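You operate a simulated robot arm through the tools that you are given. There is no shell and no other tool. Be economical: measure what you need, move in short steps, check, and stop when the job is done.

Carry out the task below with a simulated robot arm. There is one attempt and no reset: what you move stays moved.

TASK
Tighten the end nut, then seat and clamp the green funnel.
Fine: use the green spanner and lay it back; the pump stays off; leave valves and other clamps alone.

It is judged by the outcome, as a careful person would: the job done as asked, and still so three seconds after it is handed in. It fails if anything else is knocked over, pushed out of place, dropped, spilled or broken.

THE ROBOT
A 6-joint arm with a two-finger parallel gripper, fixed in place. Base frame: the origin is at the foot of the arm, x ahead of it, y to its left, z up; the work surface is at about z = 0.849. Readings come in m, rad, newtons and seconds.
With the tool pointing down near the work surface it reaches from about 0.24 to 0.64 m from the base axis. Its first joint turns from -1.152 to 1.152 rad. Payload 2.7 kg.
Tool frame: the origin (TCP) lies between the finger pads and is the grasp point; the fingertips stand 0.023 m ahead of it; z points along the fingers, y is the line along which they close. The gripper opens to 0.094 m. The fingers are 0.038 m wide and 0.01 m thick; the gripper's body (0.054 by 0.096 m) begins 0.039 m behind the TCP.
Orientation is that of the tool frame in the base frame, as a unit quaternion [x, y, z, w]. With the fingers straight down and closing along the base's y, the tool's x points along the base's -x, its y along +y and its z along -z.

THE INTERFACE
- The arm moves only by the tool move_arm. Its argument "steps" is a list of rows, each an object of numbers (a shift or turn left out is 0, a gripper value left out holds the last): "ax", "ay", "az": the turn, a rotation vector about the base's x, y, z in units of 4 degrees (1.0 is 4 degrees); "dx", "dy", "dz": the shift along the base's x, y, z in units of 30 mm (1.0 is 30 mm); "fingers": the gripper command, from -1 (fully open) to 1 (shut), values between in proportion. In form: [{"ax": .., "ay": .., "az": .., "dx": .., "dy": .., "dz": .., "fingers": ..}, ...]. A call has 1 to 20 rows; each row shifts and turns the commanded pose from where the row before left it. A call with a number of a shift or a turn outside -1 to 1 is refused whole. A row lasts 0.2 s, in which the tool goes at most 0.05 m and 0.15 rad; a call with a longer step from one row to the next is refused whole, and so is a gripper value outside its range. Where a pose cannot be reached the arm comes as near as it can. A force on the tool above 40 N (or 10 N above the force at the start of the call, whichever is more), or a blocked arm, ends the call early, and 0.2 s more pass. Each finger travels about 0.045 m/s and halts on what it meets, pressing with about 41 N; the grip force reading is that of the motor and also rises with nothing between the fingers. The clock runs only during rows and for 0.2 s after the last one: add rows that do not move to give the fingers time. The reply holds the time, the measured pose of the TCP, the force on the tool along the base axes, the opening and the grip force, in the units named above and with some noise, and new pictures: "pictures" is both (left out), scene, wrist or none.
- Cameras (640 x 400 px; columns grow to the right, rows downward): "scene" is fixed at [0.0948, -0.4456, 1.4173]; the picture's right is [0.59, -0.81, 0.00], its down [-0.36, -0.26, -0.90] and it looks along [0.72, 0.53, -0.45] (base axes); focal length 265 px, centre (320, 200). "wrist" rides on the gripper at [0.086, 0.016, -0.075] in the tool frame; the picture's right is [-0.18, 0.98, 0.00], its down [-0.58, -0.11, -0.81] and it looks along [-0.79, -0.15, 0.59] (tool axes); focal length 243 px, centre (320, 200).
- point_at(camera, pixels): there is no depth. For up to 12 entries [column, row, z] of the newest picture of that camera ("zoom" is the newest enlarged one), the place [x, y] in the base frame at which the ray of that pixel passes the height z, good to about 0.003 m. No time passes.
- inspect(camera, box): a new picture of the part [left, top, right, bottom] of that camera's present view, enlarged. No time passes.
- sign_off(): hands the job in; it is judged then, once.

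Keep the steps short. Do not move on a guess: measure, check each grasp and each placing, and mend mistakes. In all there are 80 turns and 170 pictures (those below and enlarged ones count). Leave the gripper open and the arm clear of the work at the hand-in unless told otherwise, and finish with a single line.

The tools are called after "Request:" as name(argument=value, ...) on one line, values as JSON. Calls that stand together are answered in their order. move_arm: Moves the arm, as the interface text tells. Its arguments: {"type":"object","properties":{"steps":{"type":"array","items":{"type":"object","properties":{"ax":{"type":"number"},"ay":{"type":"number"},"az":{"type":"number"},"dx":{"type":"number"},"dy":{"type":"number"},"dz":{"type":"number"},"fingers":{"type":"number"}}}},"pictures":{"type":"string","enum":["both","scene","wrist","none"]}},"required":["steps"]} The other tools are called the same way: point_at (camera, pixels) gives the place at which the rays of pixels pass given heights; inspect (camera, box) takes an enlarged picture of a part of a camera's view; sign_off () hands the job in.

At the start:

```text
time_s: 0.0
position: [0.2926, -0.0101, 1.3213]
orientation: [-0.001, 1.0, 0.001, 0.0]
contact_force: [-0.3, -0.4, -0.2]
gripper_width: 0.0939
finger_force: 0.1
```

scene: 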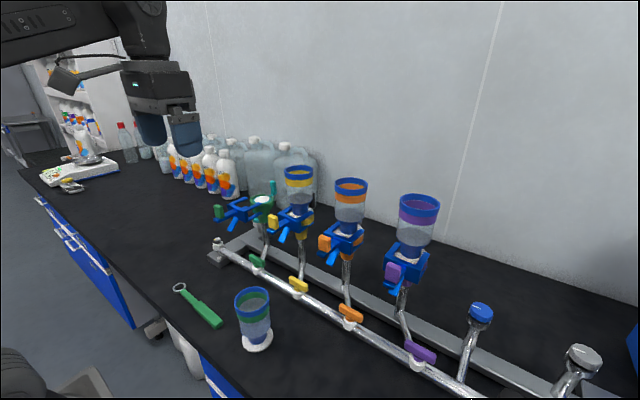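
wrist: 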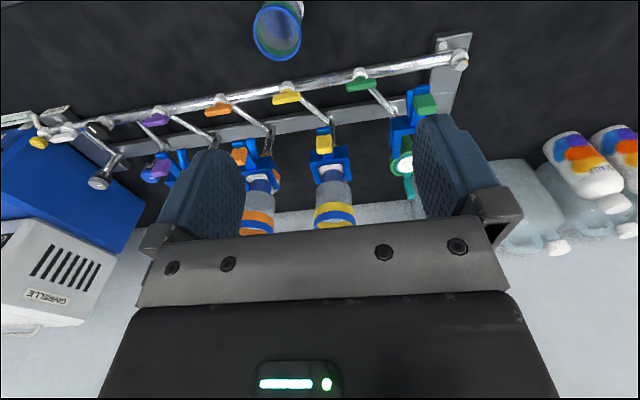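

I see a manifold with four funnel stations, the green funnel loose at about (255,320) and the green spanner at (198,305). I'll enlarge these areas first.

Request:
inspect(camera="scene", box=[150, 170, 330, 290])

Request:
inspect(camera="scene", box=[150, 260, 330, 380])

Request:
inspect(camera="scene", box=[400, 270, 640, 400])

Request:
inspect(camera="wrist", box=[330, 20, 490, 220])

```text
3.33 times, centred on (240, 230) of scene
```

zoom: 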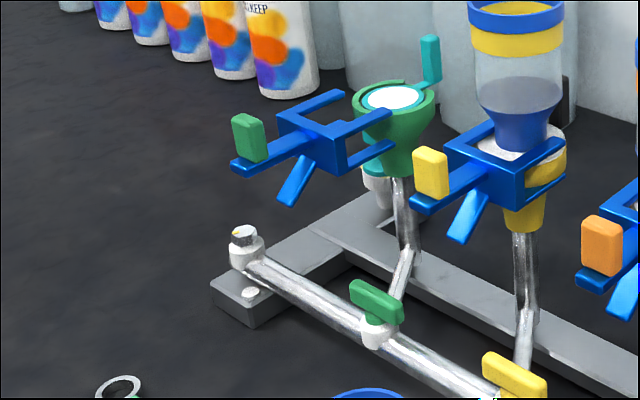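

```text
3.33 times, centred on (240, 320) of scene
```

zoom: 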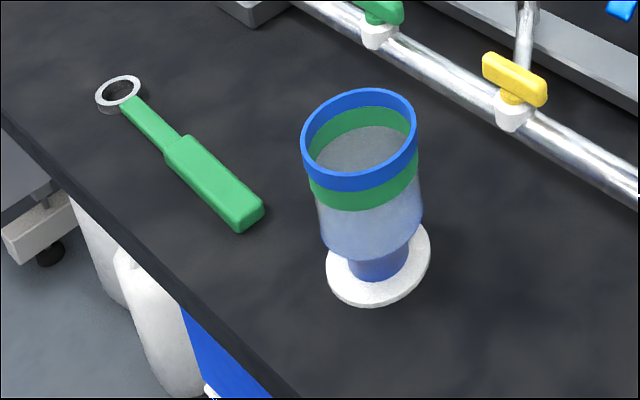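

```text
2.67 times, centred on (520, 335) of scene
```

zoom: 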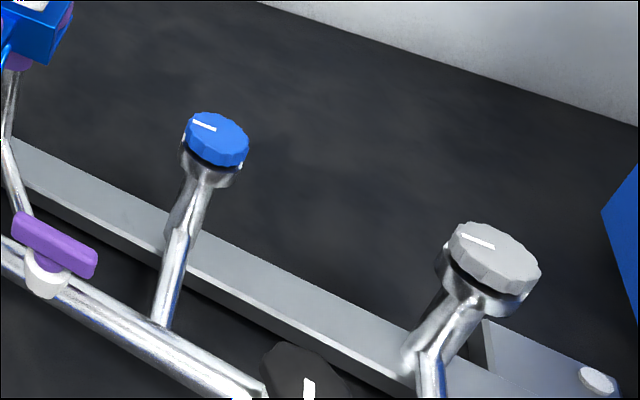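

```text
2.00 times, centred on (410, 120) of wrist
```

zoom: 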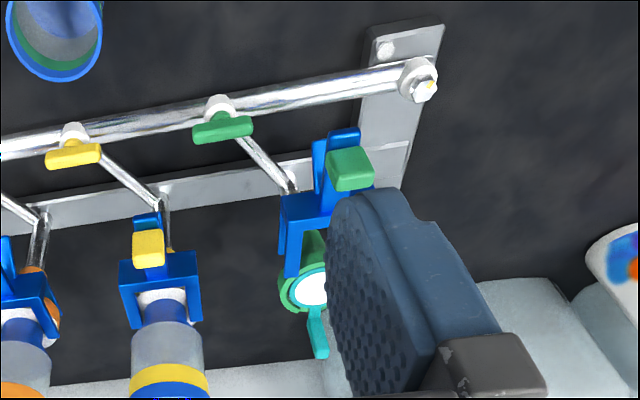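

Next I'll triangulate the nut, holder, funnel and spanner from both cameras.

Request:
point_at(camera="scene", pixels=[[217, 239.6, 0.9], [217, 239.6, 1.0], [262.5, 199, 1.0], [262.5, 199, 1.1], [251.7, 302, 0.95], [251.7, 302, 1.05], [257.4, 340, 0.855], [179.4, 288.2, 0.855], [217.5, 324.5, 0.865], [195, 302, 0.86], [221, 207, 1.0], [221, 207, 1.1]])

Request:
point_at(camera="wrist", pixels=[[462, 62, 0.9], [462, 62, 1.0], [405, 165, 1.0], [405, 165, 1.1], [277, 32, 0.95], [277, 32, 1.05], [425, 104, 1.0], [425, 104, 1.1]])

```text
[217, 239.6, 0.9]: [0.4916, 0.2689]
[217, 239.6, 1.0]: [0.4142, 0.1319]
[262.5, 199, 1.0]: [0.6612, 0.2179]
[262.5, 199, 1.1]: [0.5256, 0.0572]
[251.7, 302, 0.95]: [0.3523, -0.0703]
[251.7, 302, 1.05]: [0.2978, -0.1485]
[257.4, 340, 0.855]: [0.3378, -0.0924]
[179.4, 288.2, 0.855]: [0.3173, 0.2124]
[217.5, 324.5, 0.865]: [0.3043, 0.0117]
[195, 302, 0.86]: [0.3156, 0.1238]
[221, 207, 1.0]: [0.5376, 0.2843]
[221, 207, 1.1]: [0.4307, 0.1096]
```

```text
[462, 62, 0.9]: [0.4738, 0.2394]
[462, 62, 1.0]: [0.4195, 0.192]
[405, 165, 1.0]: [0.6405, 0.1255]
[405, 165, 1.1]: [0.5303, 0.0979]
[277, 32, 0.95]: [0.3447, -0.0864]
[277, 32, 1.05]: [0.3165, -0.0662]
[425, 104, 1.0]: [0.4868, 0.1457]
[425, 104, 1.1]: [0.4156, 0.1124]
```

The nut top is at about (0.46, 0.22, 0.93), the green holder mouth at (0.565, 0.106, 1.07) and the funnel at (0.34, -0.087). I'll move left and a little lower to look closely at the clamp and nut with the wrist camera.

Request:
move_arm(steps=[{"dy": 1}, {"dy": 1, "dz": -1}, {"dy": 1, "dz": -1}, {"dy": 1, "dz": -1}, {"dy": 1}, {"dx": -1}, {}], pictures="both")

```text
time_s: 1.6
position: [0.2638, 0.1414, 1.2305]
orientation: [0.001, 1.0, 0.002, 0.001]
contact_force: [0.0, 0.7, -0.2]
gripper_width: 0.0941
finger_force: 0.1
```

scene: 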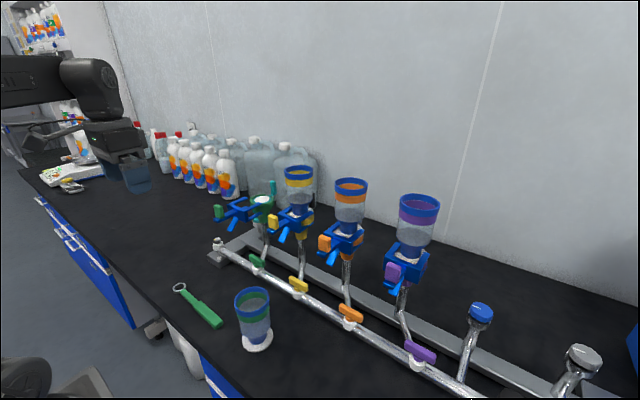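
wrist: 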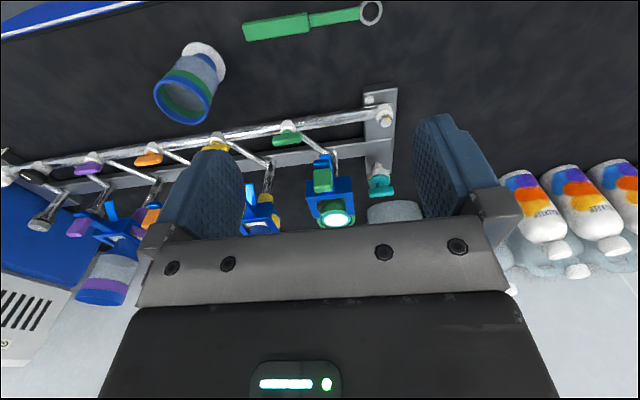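

Request:
inspect(camera="wrist", box=[240, 80, 420, 240])

Request:
inspect(camera="scene", box=[200, 160, 300, 230])

Request:
inspect(camera="scene", box=[260, 160, 360, 270])

```text
2.50 times, centred on (330, 160) of wrist
```

zoom: 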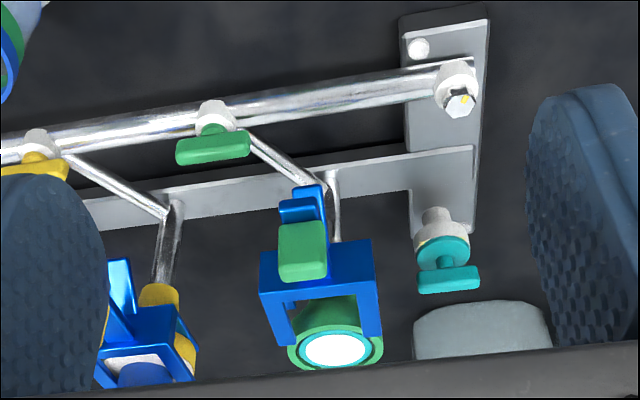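

```text
5.71 times, centred on (250, 195) of scene
```

zoom: 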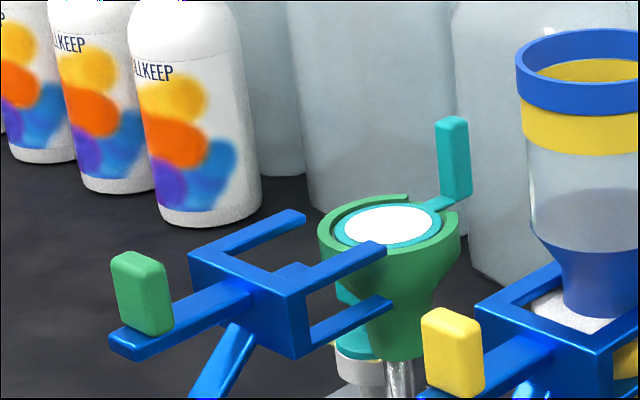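

```text
3.64 times, centred on (310, 215) of scene
```

zoom: 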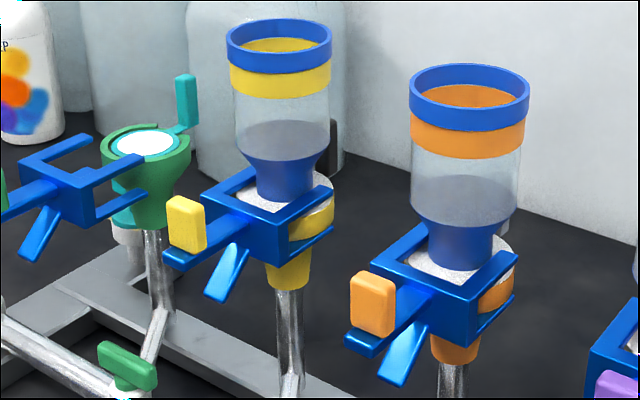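

Request:
inspect(camera="scene", box=[280, 180, 330, 230])

Request:
inspect(camera="scene", box=[330, 190, 450, 290])

Request:
inspect(camera="wrist", box=[60, 160, 160, 250])

```text
8.00 times, centred on (305, 205) of scene
```

zoom: 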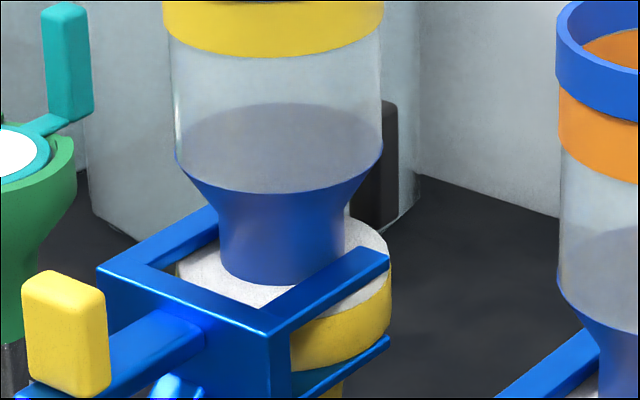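

```text
4.00 times, centred on (390, 240) of scene
```

zoom: 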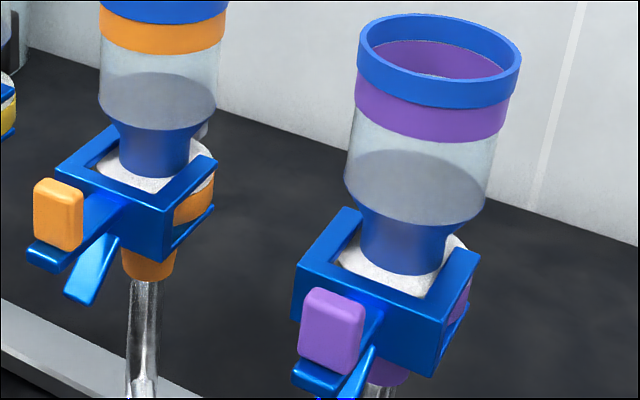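

```text
4.44 times, centred on (110, 205) of wrist
```

zoom: 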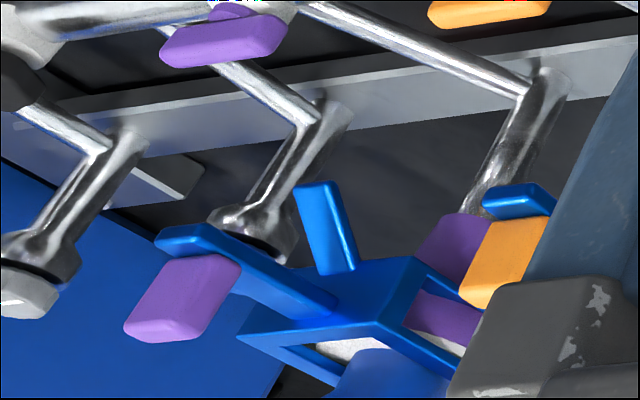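

The clamp is a blue fork that slides in +x over the cup and flange, as at the other stations. Next I'll look closely at the nut, the spanner and the funnel.

Request:
inspect(camera="wrist", box=[360, 90, 410, 140])

Request:
inspect(camera="scene", box=[200, 225, 240, 275])

Request:
inspect(camera="wrist", box=[230, 0, 390, 60])

Request:
inspect(camera="scene", box=[165, 275, 225, 330])

```text
8.00 times, centred on (385, 115) of wrist
```

zoom: 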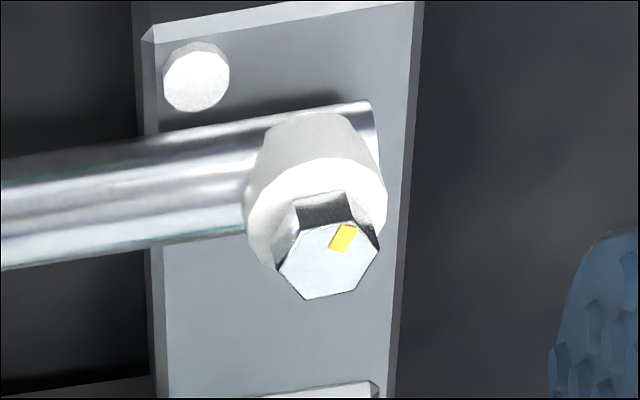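

```text
8.00 times, centred on (220, 250) of scene
```

zoom: 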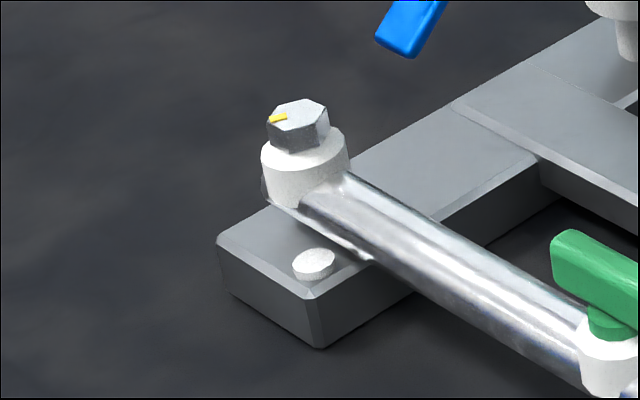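

```text
4.00 times, centred on (310, 30) of wrist
```

zoom: 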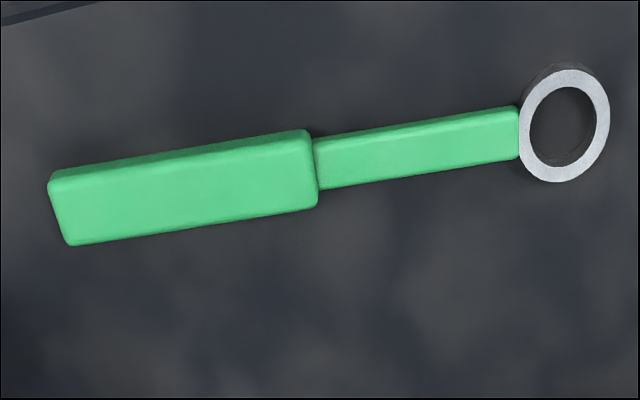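

```text
7.27 times, centred on (195, 302) of scene
```

zoom: 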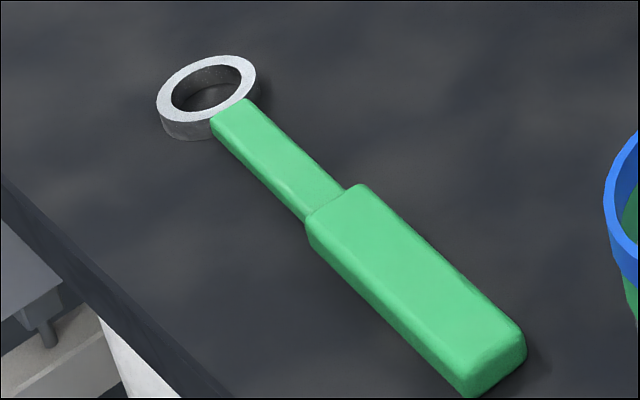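

Request:
point_at(camera="wrist", pixels=[[370.7, 10.8, 0.859], [245, 30, 0.864], [309, 22, 0.864], [358, 13, 0.86], [386, 122, 0.93], [386, 122, 0.94], [386, 122, 0.92]])

Request:
point_at(camera="scene", pixels=[[178.6, 287.5, 0.859], [174.8, 286.8, 0.859], [189.8, 286.8, 0.859], [202, 306, 0.865], [218, 324, 0.865], [217, 240, 0.93], [217, 240, 0.94], [213.9, 240, 0.935], [220.5, 240, 0.935]])

Request:
inspect(camera="wrist", box=[0, 140, 120, 240])

```text
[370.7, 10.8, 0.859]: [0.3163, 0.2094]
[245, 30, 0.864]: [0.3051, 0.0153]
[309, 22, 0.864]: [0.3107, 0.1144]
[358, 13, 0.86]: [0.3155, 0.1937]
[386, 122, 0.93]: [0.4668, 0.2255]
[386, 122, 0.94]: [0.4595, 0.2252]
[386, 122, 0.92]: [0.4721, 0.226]
```

```text
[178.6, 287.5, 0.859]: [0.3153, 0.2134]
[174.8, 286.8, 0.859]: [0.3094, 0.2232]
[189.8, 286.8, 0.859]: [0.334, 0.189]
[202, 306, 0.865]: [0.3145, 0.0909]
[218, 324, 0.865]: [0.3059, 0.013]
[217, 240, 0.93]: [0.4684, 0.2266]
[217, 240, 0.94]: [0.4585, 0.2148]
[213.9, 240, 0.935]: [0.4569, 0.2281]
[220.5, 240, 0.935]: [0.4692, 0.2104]
```

```text
4.00 times, centred on (60, 190) of wrist
```

zoom: 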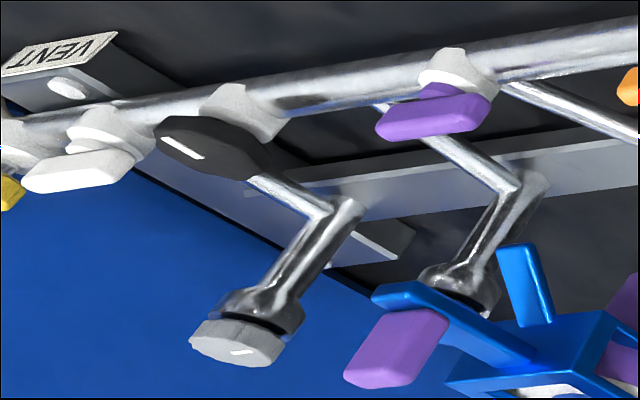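

The nut centre is (0.467, 0.226) with its top at about 0.931. The spanner ring is at (0.316, 0.211), with the handle running along -y to (0.305, 0.012). I'll turn the gripper about 87° and hover over the handle.

Request:
move_arm(steps=[{"az": 1, "dx": 0.075, "dy": -0.11, "dz": -0.3}, {"az": 1, "dx": 0.075, "dy": -0.11, "dz": -0.3}, {"az": 1, "dx": 0.075, "dy": -0.11, "dz": -0.3}, {"az": 1, "dx": 0.075, "dy": -0.11, "dz": -0.3}, {"az": 1, "dx": 0.075, "dy": -0.11, "dz": -0.3}, {"az": 1, "dx": 0.075, "dy": -0.11, "dz": -0.3}, {"az": 1, "dx": 0.075, "dy": -0.11, "dz": -0.3}, {"az": 1, "dx": 0.075, "dy": -0.11, "dz": -0.3}, {"az": 1, "dx": 0.075, "dy": -0.11, "dz": -0.3}, {"az": 1, "dx": 0.075, "dy": -0.11, "dz": -0.3}, {"az": 1, "dx": 0.075, "dy": -0.11, "dz": -0.3}, {"az": 1, "dx": 0.075, "dy": -0.11, "dz": -0.3}, {"az": 1, "dx": 0.075, "dy": -0.11, "dz": -0.3}, {"az": 1, "dx": 0.075, "dy": -0.11, "dz": -0.3}, {"az": 1, "dx": 0.075, "dy": -0.11, "dz": -0.3}, {"az": 1, "dx": 0.075, "dy": -0.11, "dz": -0.3}, {"az": 1, "dx": 0.075, "dy": -0.11, "dz": -0.3}, {"az": 1, "dx": 0.075, "dy": -0.11, "dz": -0.3}, {"az": 1, "dx": 0.075, "dy": -0.11, "dz": -0.3}, {"az": 1, "dx": 0.075, "dy": -0.11, "dz": -0.3}], pictures="none")

Request:
move_arm(steps=[{"az": 1}, {"az": 0.7}, {}], pictures="both")

```text
time_s: 5.8
position: [0.3072, 0.0745, 1.0508]
orientation: [-0.645, 0.765, 0.001, 0.0]
contact_force: [-0.1, 0.5, -0.5]
gripper_width: 0.0942
finger_force: 0.0
```

```text
time_s: 6.6
position: [0.3073, 0.0743, 1.051]
orientation: [-0.688, 0.726, 0.002, 0.0]
contact_force: [-0.6, 0.9, 0.4]
gripper_width: 0.094
finger_force: 0.1
```

scene: 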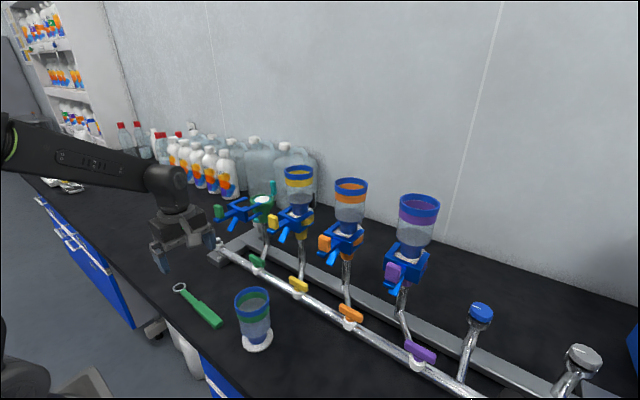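
wrist: 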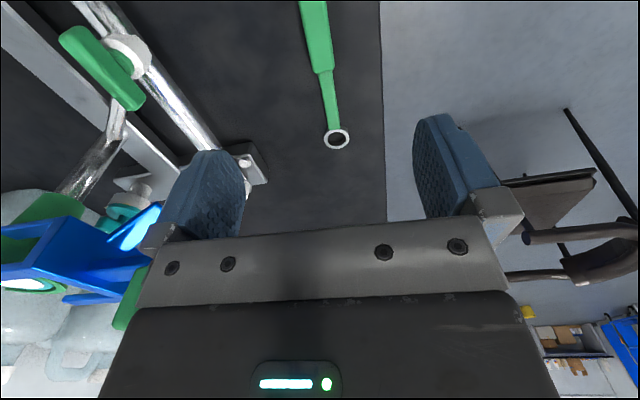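

The gripper is aligned over the handle. I'll descend to just above it.

Request:
move_arm(steps=[{"dz": -1, "dx": 0.04}, {"dz": -1}, {"dz": -1}, {"dz": -1}, {"dz": -1}, {"dz": -0.4}, {}], pictures="both")

```text
time_s: 8.2
position: [0.3093, 0.0749, 0.8885]
orientation: [-0.688, 0.726, 0.001, 0.001]
contact_force: [0.0, -0.8, 0.4]
gripper_width: 0.0941
finger_force: 0.0
```

scene: 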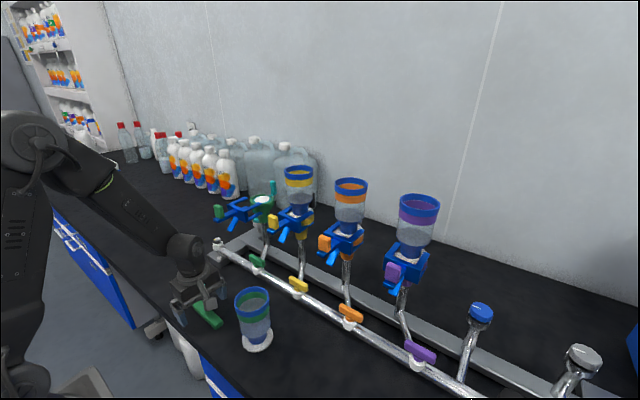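
wrist: 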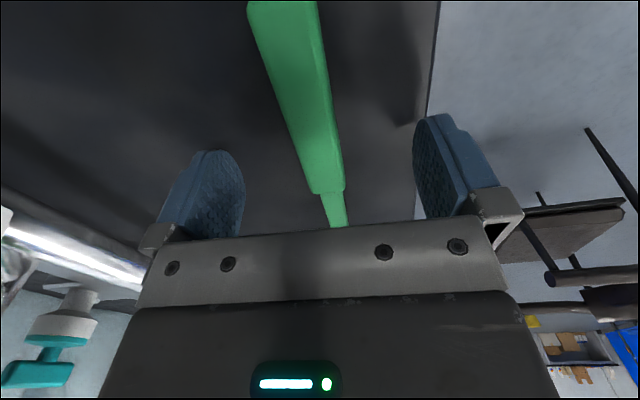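

Request:
move_arm(steps=[{"dz": -0.42}, {}, {"fingers": 1}, {}, {}, {}, {}, {}, {}], pictures="both")

```text
time_s: 10.2
position: [0.3095, 0.0757, 0.8777]
orientation: [-0.687, 0.726, 0.001, 0.0]
contact_force: [0.6, 0.0, -0.5]
gripper_width: 0.0232
finger_force: 41.3
```

scene: 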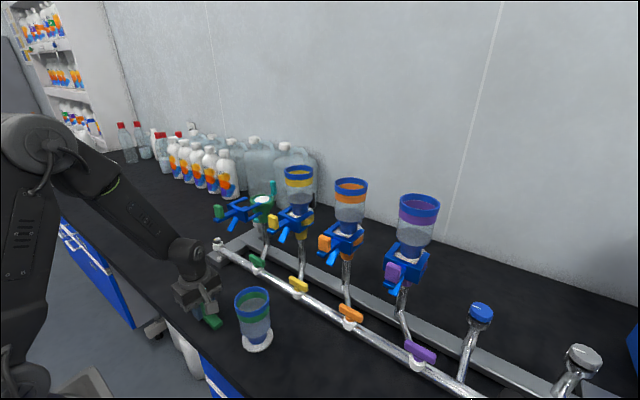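
wrist: 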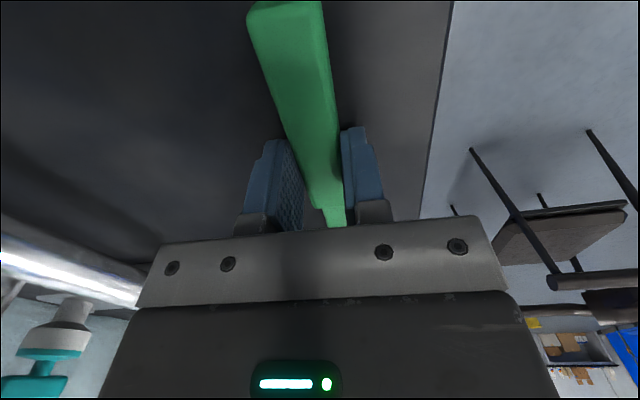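

Gripped (23 mm opening, 41 N). I'll lift straight up and check.

Request:
move_arm(steps=[{"dz": 0.5}, {"dz": 1}, {"dz": 1}, {"dz": 1}, {"dz": 0.5}, {}], pictures="both")

```text
time_s: 11.6
position: [0.3096, 0.0739, 0.9983]
orientation: [-0.689, 0.725, 0.001, -0.001]
contact_force: [-0.7, 0.3, -1.2]
gripper_width: 0.0232
finger_force: 41.2
```

scene: 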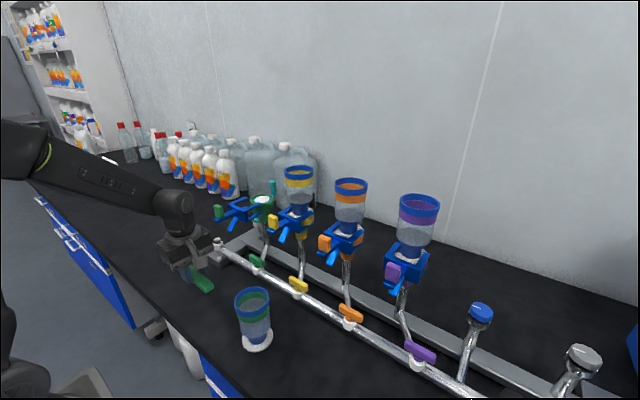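
wrist: 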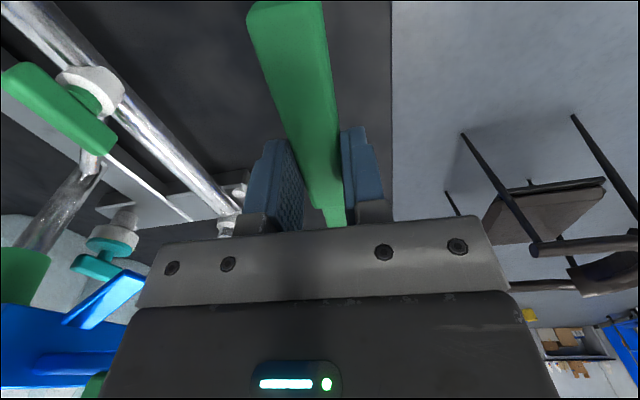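

It holds firm. Next I'll swing the spanner so the ring points +x, with the TCP going to about (0.331, 0.225).

Request:
move_arm(steps=[{"az": -1, "dx": 0.036, "dy": 0.252}, {"az": -1, "dx": 0.036, "dy": 0.252}, {"az": -1, "dx": 0.036, "dy": 0.252}, {"az": -1, "dx": 0.036, "dy": 0.252}, {"az": -1, "dx": 0.036, "dy": 0.252}, {"az": -1, "dx": 0.036, "dy": 0.252}, {"az": -1, "dx": 0.036, "dy": 0.252}, {"az": -1, "dx": 0.036, "dy": 0.252}, {"az": -1, "dx": 0.036, "dy": 0.252}, {"az": -1, "dx": 0.036, "dy": 0.252}, {"az": -1, "dx": 0.036, "dy": 0.252}, {"az": -1, "dx": 0.036, "dy": 0.252}, {"az": -1, "dx": 0.036, "dy": 0.252}, {"az": -1, "dx": 0.036, "dy": 0.252}, {"az": -1, "dx": 0.036, "dy": 0.252}, {"az": -1, "dx": 0.036, "dy": 0.252}, {"az": -1, "dx": 0.036, "dy": 0.252}, {"az": -1, "dx": 0.036, "dy": 0.252}, {"az": -1, "dx": 0.036, "dy": 0.252}, {"az": -1, "dx": 0.036, "dy": 0.252}], pictures="none")

Request:
move_arm(steps=[{"az": -1}, {"az": -0.7}, {}], pictures="both")

Request:
inspect(camera="scene", box=[170, 190, 270, 270])

```text
time_s: 15.8
position: [0.331, 0.2247, 0.9972]
orientation: [-0.058, 0.998, 0.001, 0.001]
contact_force: [-0.1, 0.3, -1.2]
gripper_width: 0.0232
finger_force: 41.5
```

```text
time_s: 16.6
position: [0.3304, 0.2243, 0.9961]
orientation: [0.001, 1.0, 0.0, 0.001]
contact_force: [-1.1, -0.7, -2.3]
gripper_width: 0.0231
finger_force: 41.3
```

scene: 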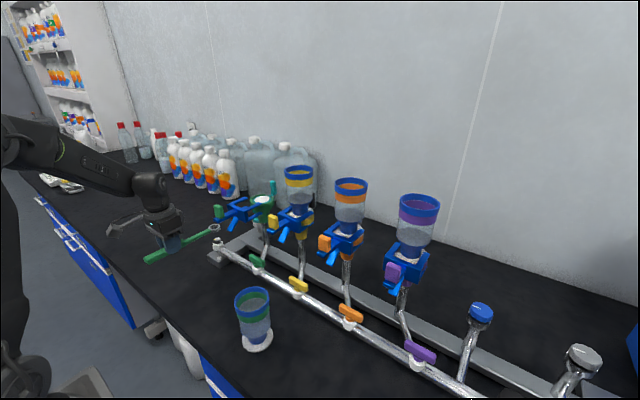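
wrist: 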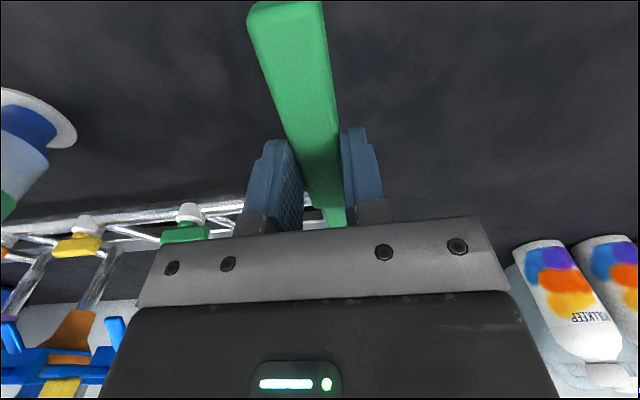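

```text
5.00 times, centred on (220, 230) of scene
```

zoom: 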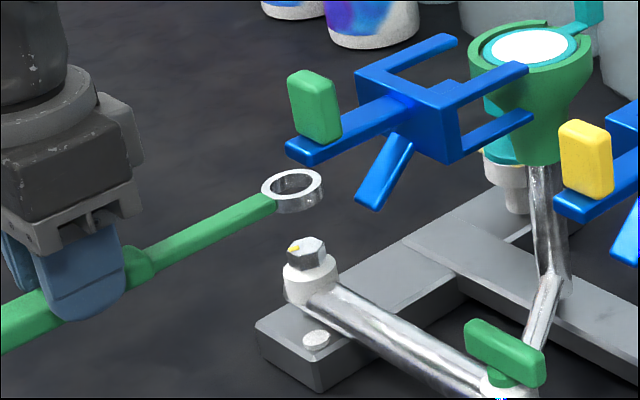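

Request:
point_at(camera="scene", pixels=[[214.2, 226.6, 0.979], [214.2, 229.6, 0.967], [208.3, 227.8, 0.973], [220.4, 227.8, 0.973], [217.2, 239.8, 0.931], [217.2, 239.8, 0.935]])

Request:
inspect(camera="scene", box=[200, 215, 235, 250])

```text
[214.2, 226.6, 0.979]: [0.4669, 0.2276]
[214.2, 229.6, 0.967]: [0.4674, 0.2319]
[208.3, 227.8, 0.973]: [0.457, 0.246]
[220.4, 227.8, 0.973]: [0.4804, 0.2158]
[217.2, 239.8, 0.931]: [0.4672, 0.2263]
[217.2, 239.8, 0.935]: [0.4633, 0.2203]
```

```text
11.43 times, centred on (218, 232) of scene
```

zoom: 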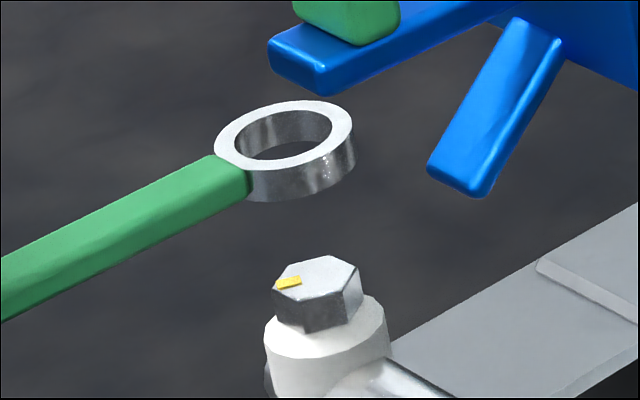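

Request:
point_at(camera="zoom", pixels=[[284, 143, 0.979], [284, 143, 0.977], [283, 144, 0.979], [318, 279, 0.931], [318, 279, 0.929], [318, 279, 0.933]])

```text
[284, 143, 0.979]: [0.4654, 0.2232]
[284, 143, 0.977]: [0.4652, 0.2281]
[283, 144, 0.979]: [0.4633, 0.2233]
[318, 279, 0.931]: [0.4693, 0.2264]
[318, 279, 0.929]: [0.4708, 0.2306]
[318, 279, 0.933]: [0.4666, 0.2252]
```

The ring is nearly over the nut. I'll lower it to about 4 mm above the nut top and compare again.

Request:
move_arm(steps=[{"dz": -0.5}, {"dz": -0.55, "dx": 0.06}, {}], pictures="none")

Request:
inspect(camera="scene", box=[200, 222, 236, 254])

```text
time_s: 17.4
position: [0.3342, 0.2263, 0.9638]
orientation: [0.0, 1.0, 0.001, 0.001]
contact_force: [-1.0, -0.1, -1.9]
gripper_width: 0.023
finger_force: 40.8
```

```text
12.50 times, centred on (218, 238) of scene
```

zoom: 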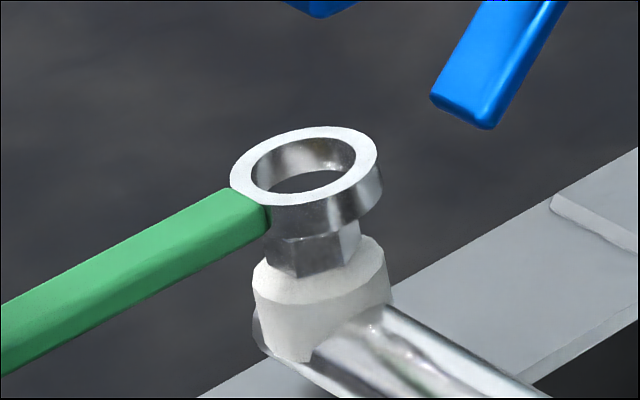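

Request:
move_arm(steps=[{"dz": -0.1, "dx": -0.015, "dy": 0.02}, {}], pictures="none")

Request:
inspect(camera="scene", box=[206, 228, 230, 250])

```text
time_s: 18.0
position: [0.3335, 0.227, 0.9619]
orientation: [-0.001, 1.0, 0.0, 0.001]
contact_force: [1.1, 0.8, -1.2]
gripper_width: 0.0232
finger_force: 40.6
```

```text
16.00 times, centred on (218, 239) of scene
```

zoom: 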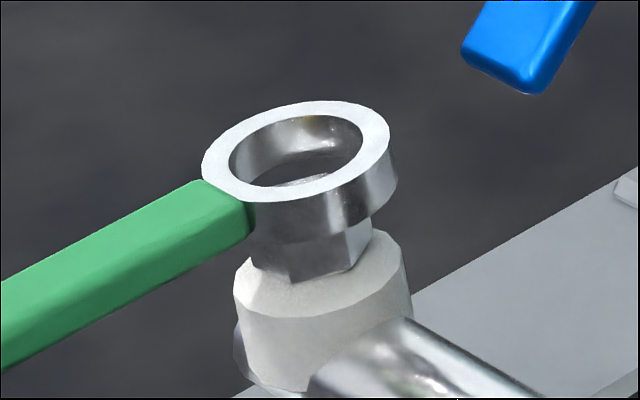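

By these pixels the ring bottom centre is at about (305,196) and the nut top at (309,206), which is near alignment. I'll lower it gently.

Request:
move_arm(steps=[{"dz": -0.08}, {"dz": -0.08}, {"dz": -0.08}, {}], pictures="none")

Request:
inspect(camera="scene", box=[206, 228, 230, 250])

```text
time_s: 19.0
position: [0.3315, 0.2275, 0.9546]
orientation: [-0.002, 1.0, 0.001, 0.002]
contact_force: [-3.7, -1.3, 12.9]
gripper_width: 0.0232
finger_force: 41.0
```

```text
16.00 times, centred on (218, 239) of scene
```

zoom: 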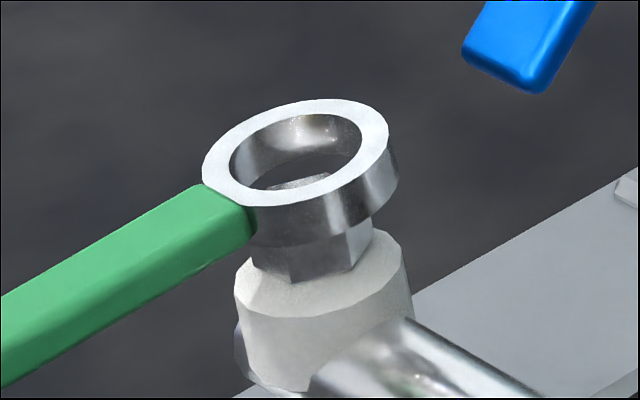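

The ring is resting on the nut top (13 N). In the picture it sits about 5 mm too far from the camera. I'll raise it, shift about (-3.5, -3.6) mm and look again.

Request:
move_arm(steps=[{"dz": 0.2}, {"dz": 0.16, "dx": -0.115, "dy": -0.12}, {}], pictures="none")

Request:
inspect(camera="scene", box=[206, 228, 230, 250])

```text
time_s: 19.8
position: [0.3268, 0.2234, 0.9658]
orientation: [0.0, 1.0, 0.001, 0.0]
contact_force: [-0.4, 0.0, -0.8]
gripper_width: 0.0231
finger_force: 41.6
```

```text
16.00 times, centred on (218, 239) of scene
```

zoom: 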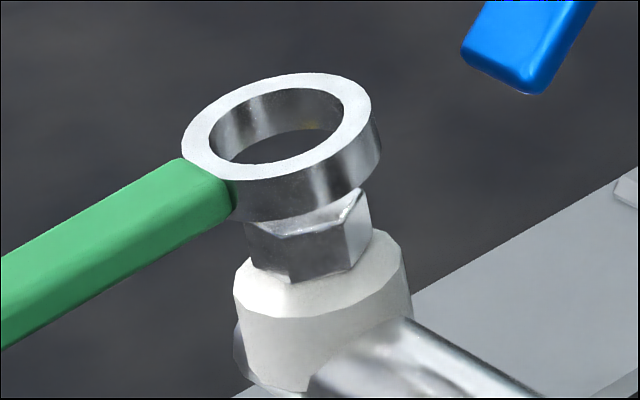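

Request:
inspect(camera="scene", box=[130, 200, 250, 275])

Request:
inspect(camera="wrist", box=[220, 0, 420, 240])

```text
5.33 times, centred on (190, 238) of scene
```

zoom: 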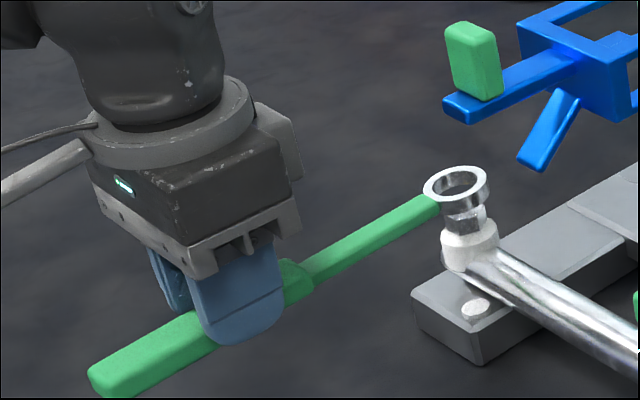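

```text
1.67 times, centred on (320, 120) of wrist
```

zoom: 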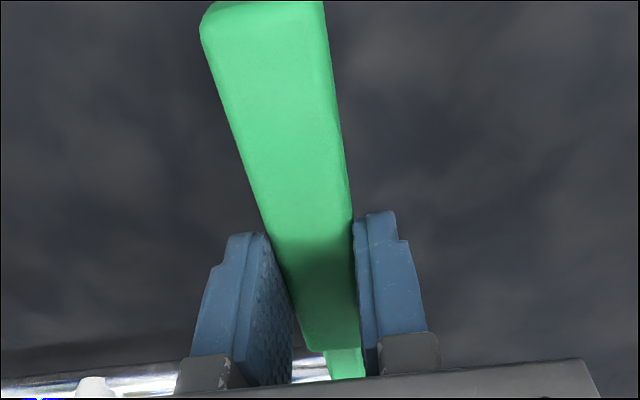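

The earlier push pitched the spanner up by about 4° in the grip: the shank slope in the picture went from 0.42 to 0.54. I'll raise a little, tilt the tool 4° to level the ring, and look again.

Request:
move_arm(steps=[{"dz": 0.25}, {"ay": 1}, {}], pictures="none")

Request:
inspect(camera="scene", box=[156, 190, 284, 270])

Request:
inspect(camera="scene", box=[206, 228, 230, 250])

```text
time_s: 20.6
position: [0.3276, 0.2229, 0.9719]
orientation: [-0.001, 0.999, 0.001, -0.035]
contact_force: [-0.2, -0.5, -1.8]
gripper_width: 0.0231
finger_force: 41.2
```

```text
5.00 times, centred on (220, 230) of scene
```

zoom: 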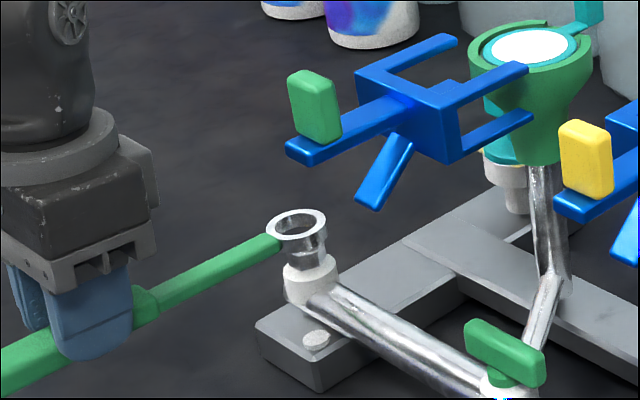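

```text
16.00 times, centred on (218, 239) of scene
```

zoom: 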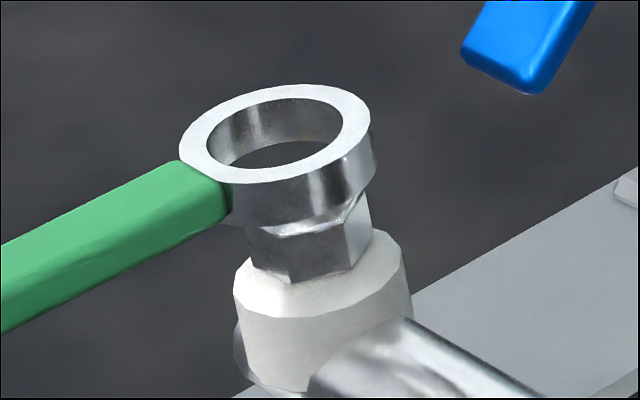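

The shank is level again (slope 0.42). I'll shift about (+5, +0.5) mm and re-measure.

Request:
move_arm(steps=[{"dx": 0.165, "dy": 0.017, "dz": -0.1}, {}], pictures="none")

Request:
inspect(camera="scene", box=[206, 228, 230, 250])

```text
time_s: 21.2
position: [0.3332, 0.2237, 0.9708]
orientation: [-0.001, 0.999, 0.001, -0.035]
contact_force: [-0.4, -0.4, -1.9]
gripper_width: 0.0233
finger_force: 41.4
```

```text
16.00 times, centred on (218, 239) of scene
```

zoom: 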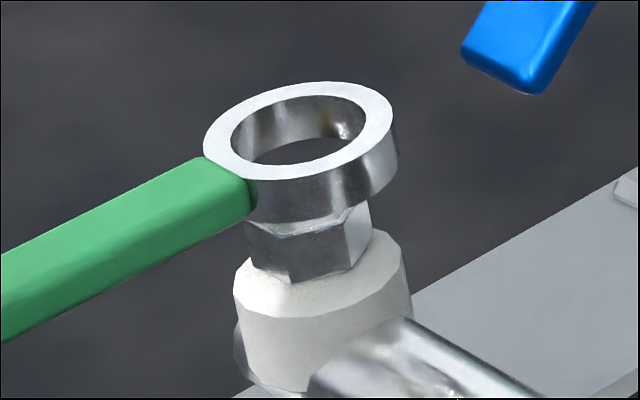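

Request:
move_arm(steps=[{"dz": -0.1, "dy": 0.02}, {"dz": -0.06}, {}], pictures="none")

Request:
inspect(camera="scene", box=[206, 228, 230, 250])

```text
time_s: 22.0
position: [0.334, 0.2244, 0.9642]
orientation: [0.0, 0.999, 0.001, -0.035]
contact_force: [0.5, -0.4, -0.7]
gripper_width: 0.0232
finger_force: 41.5
```

```text
16.00 times, centred on (218, 239) of scene
```

zoom: 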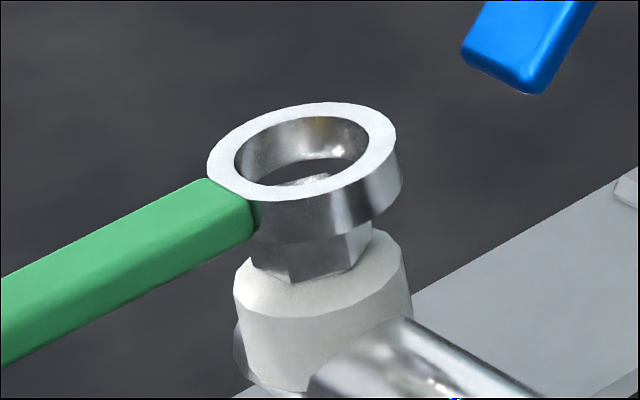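

Request:
move_arm(steps=[{"dz": -0.05}, {}], pictures="none")

Request:
inspect(camera="scene", box=[206, 228, 230, 250])

```text
time_s: 22.6
position: [0.3344, 0.2248, 0.9644]
orientation: [-0.001, 0.999, 0.0, -0.034]
contact_force: [-1.3, -0.1, -0.3]
gripper_width: 0.0229
finger_force: 40.8
```

```text
16.00 times, centred on (218, 239) of scene
```

zoom: 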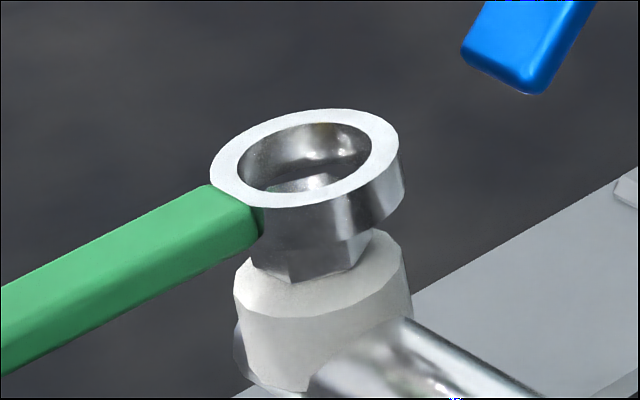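

Request:
move_arm(steps=[{"dx": -0.033, "dy": 0.015}, {"dz": -0.04}, {}], pictures="none")

Request:
inspect(camera="scene", box=[206, 228, 230, 250])

```text
time_s: 23.4
position: [0.3329, 0.2261, 0.9622]
orientation: [0.0, 0.999, 0.0, -0.034]
contact_force: [-0.4, 0.2, -1.0]
gripper_width: 0.0232
finger_force: 40.8
```

```text
16.00 times, centred on (218, 239) of scene
```

zoom: 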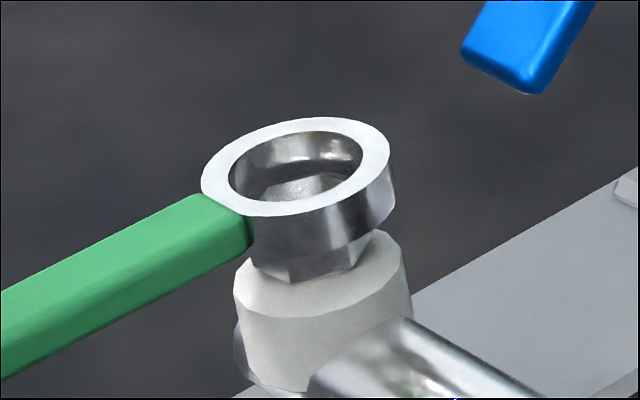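

Request:
move_arm(steps=[{"dx": 0.01, "dy": -0.015, "dz": -0.025}, {"dz": -0.025}, {}], pictures="none")

Request:
inspect(camera="scene", box=[206, 228, 230, 250])

```text
time_s: 24.2
position: [0.3331, 0.2254, 0.9613]
orientation: [0.0, 0.999, 0.002, -0.035]
contact_force: [-0.3, 0.2, -1.1]
gripper_width: 0.0231
finger_force: 41.4
```

```text
16.00 times, centred on (218, 239) of scene
```

zoom: 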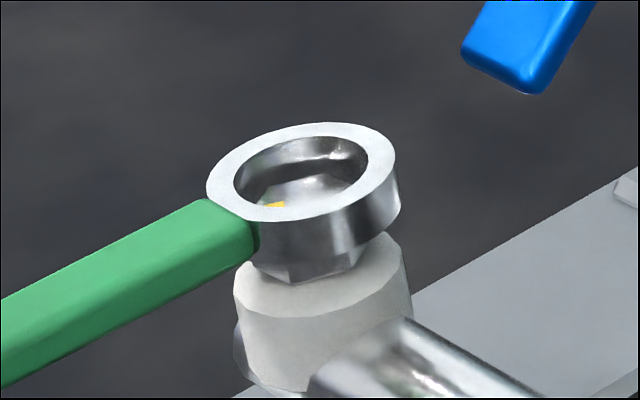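

The ring is slipping over the nut without contact force, and the yellow mark is visible inside it. I'll keep lowering.

Request:
move_arm(steps=[{"dz": -0.05}, {"dz": -0.05}, {}], pictures="none")

Request:
inspect(camera="scene", box=[206, 228, 230, 250])

```text
time_s: 25.0
position: [0.3325, 0.2239, 0.9574]
orientation: [-0.001, 0.999, 0.001, -0.034]
contact_force: [0.9, 0.1, -1.9]
gripper_width: 0.0232
finger_force: 41.1
```

```text
16.00 times, centred on (218, 239) of scene
```

zoom: 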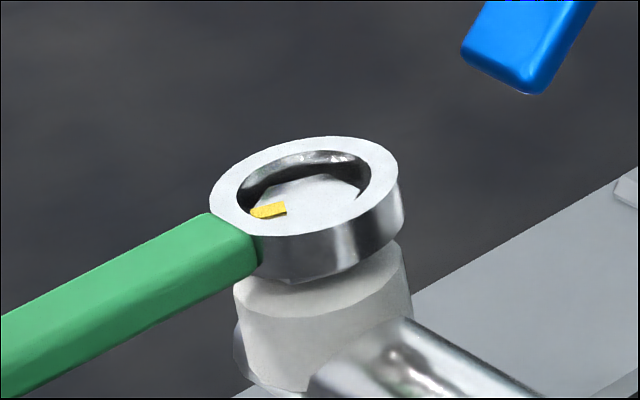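

Request:
move_arm(steps=[{"dz": -0.05}, {"dz": -0.05}, {}], pictures="none")

Request:
inspect(camera="scene", box=[206, 228, 230, 250])

```text
time_s: 25.8
position: [0.3329, 0.224, 0.9555]
orientation: [-0.001, 0.999, 0.0, -0.034]
contact_force: [-0.3, 0.3, -0.8]
gripper_width: 0.0233
finger_force: 40.8
```

```text
16.00 times, centred on (218, 239) of scene
```

zoom: 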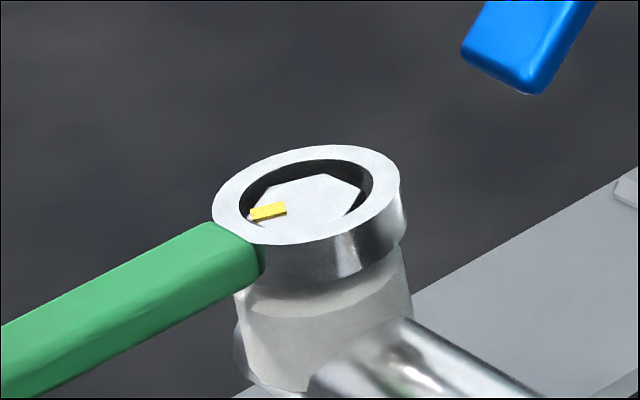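

The ring is fully around the nut. I'll turn clockwise (seen from above) about the nut axis, 20° first.

Request:
move_arm(steps=[{"az": -1, "dx": 0.011, "dy": 0.315}, {"az": -1, "dx": 0.033, "dy": 0.313}, {"az": -1, "dx": 0.055, "dy": 0.31}, {"az": -1, "dx": 0.076, "dy": 0.306}, {"az": -1, "dx": 0.098, "dy": 0.3}, {}], pictures="none")

Request:
inspect(camera="scene", box=[206, 228, 230, 250])

```text
time_s: 27.2
position: [0.3425, 0.2714, 0.9556]
orientation: [0.174, 0.984, 0.007, -0.033]
contact_force: [-0.3, -0.1, -1.6]
gripper_width: 0.0234
finger_force: 40.7
```

```text
16.00 times, centred on (218, 239) of scene
```

zoom: 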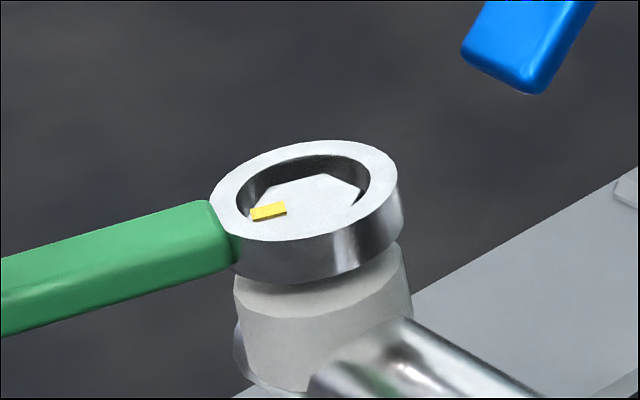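

The ring turned but the nut did not, as the mark is unchanged. The ring probably must sit fully down on the collar, so I'll press it down until it touches.

Request:
move_arm(steps=[{"dz": -0.05}, {"dz": -0.05}, {"dz": -0.04}, {}], pictures="none")

Request:
inspect(camera="scene", box=[206, 228, 230, 250])

```text
time_s: 28.2
position: [0.3416, 0.2709, 0.9528]
orientation: [0.173, 0.984, 0.007, -0.032]
contact_force: [-9.2, -1.0, 22.0]
gripper_width: 0.0234
finger_force: 41.1
```

```text
16.00 times, centred on (218, 239) of scene
```

zoom: 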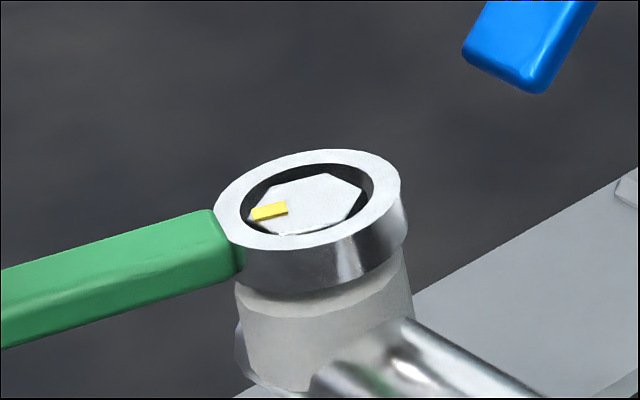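

Now it is seated on the collar. I'll ease off slightly and turn another 20° clockwise.

Request:
move_arm(steps=[{"dz": 0.03}, {"az": -1, "dx": 0.118, "dy": 0.292}, {"az": -1, "dx": 0.138, "dy": 0.284}, {"az": -1, "dx": 0.158, "dy": 0.273}, {"az": -1, "dx": 0.176, "dy": 0.262}, {"az": -1, "dx": 0.194, "dy": 0.248}, {}], pictures="none")

Request:
inspect(camera="scene", box=[206, 228, 230, 250])

```text
time_s: 29.8
position: [0.3639, 0.3103, 0.9519]
orientation: [0.342, 0.939, 0.012, -0.031]
contact_force: [-4.8, -3.3, 22.4]
gripper_width: 0.0234
finger_force: 40.7
```

```text
16.00 times, centred on (218, 239) of scene
```

zoom: 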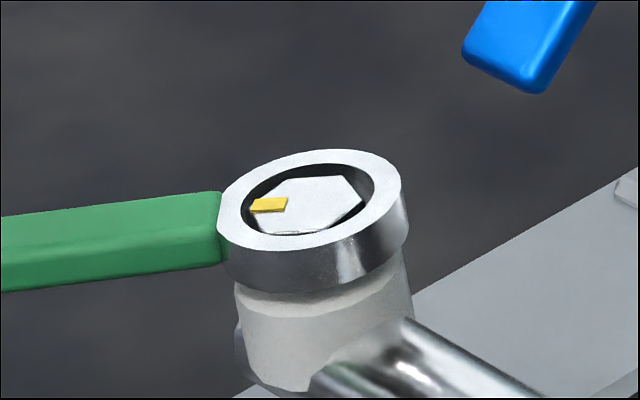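

The nut turns with the spanner now, and the mark has rotated. I'll continue clockwise.

Request:
move_arm(steps=[{"az": -1, "dx": 0.211, "dy": 0.234}, {"az": -1, "dx": 0.227, "dy": 0.219}, {"az": -1, "dx": 0.241, "dy": 0.203}, {"az": -1, "dx": 0.255, "dy": 0.185}, {"az": -1, "dx": 0.267, "dy": 0.167}, {}], pictures="none")

Request:
inspect(camera="scene", box=[206, 228, 230, 250])

```text
time_s: 31.2
position: [0.4008, 0.3395, 0.9525]
orientation: [0.501, 0.865, 0.017, -0.03]
contact_force: [-1.3, -13.3, 14.3]
gripper_width: 0.0233
finger_force: 40.4
```

```text
16.00 times, centred on (218, 239) of scene
```

zoom: 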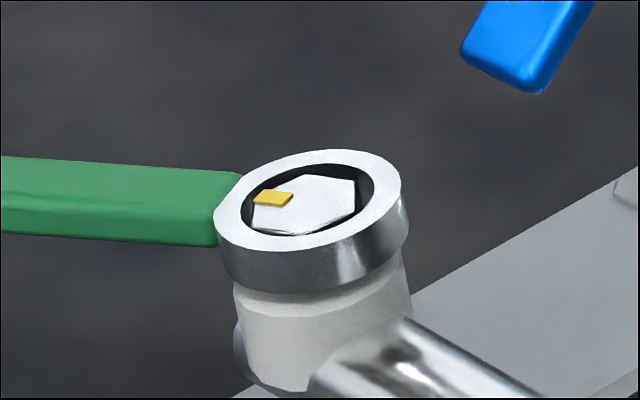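

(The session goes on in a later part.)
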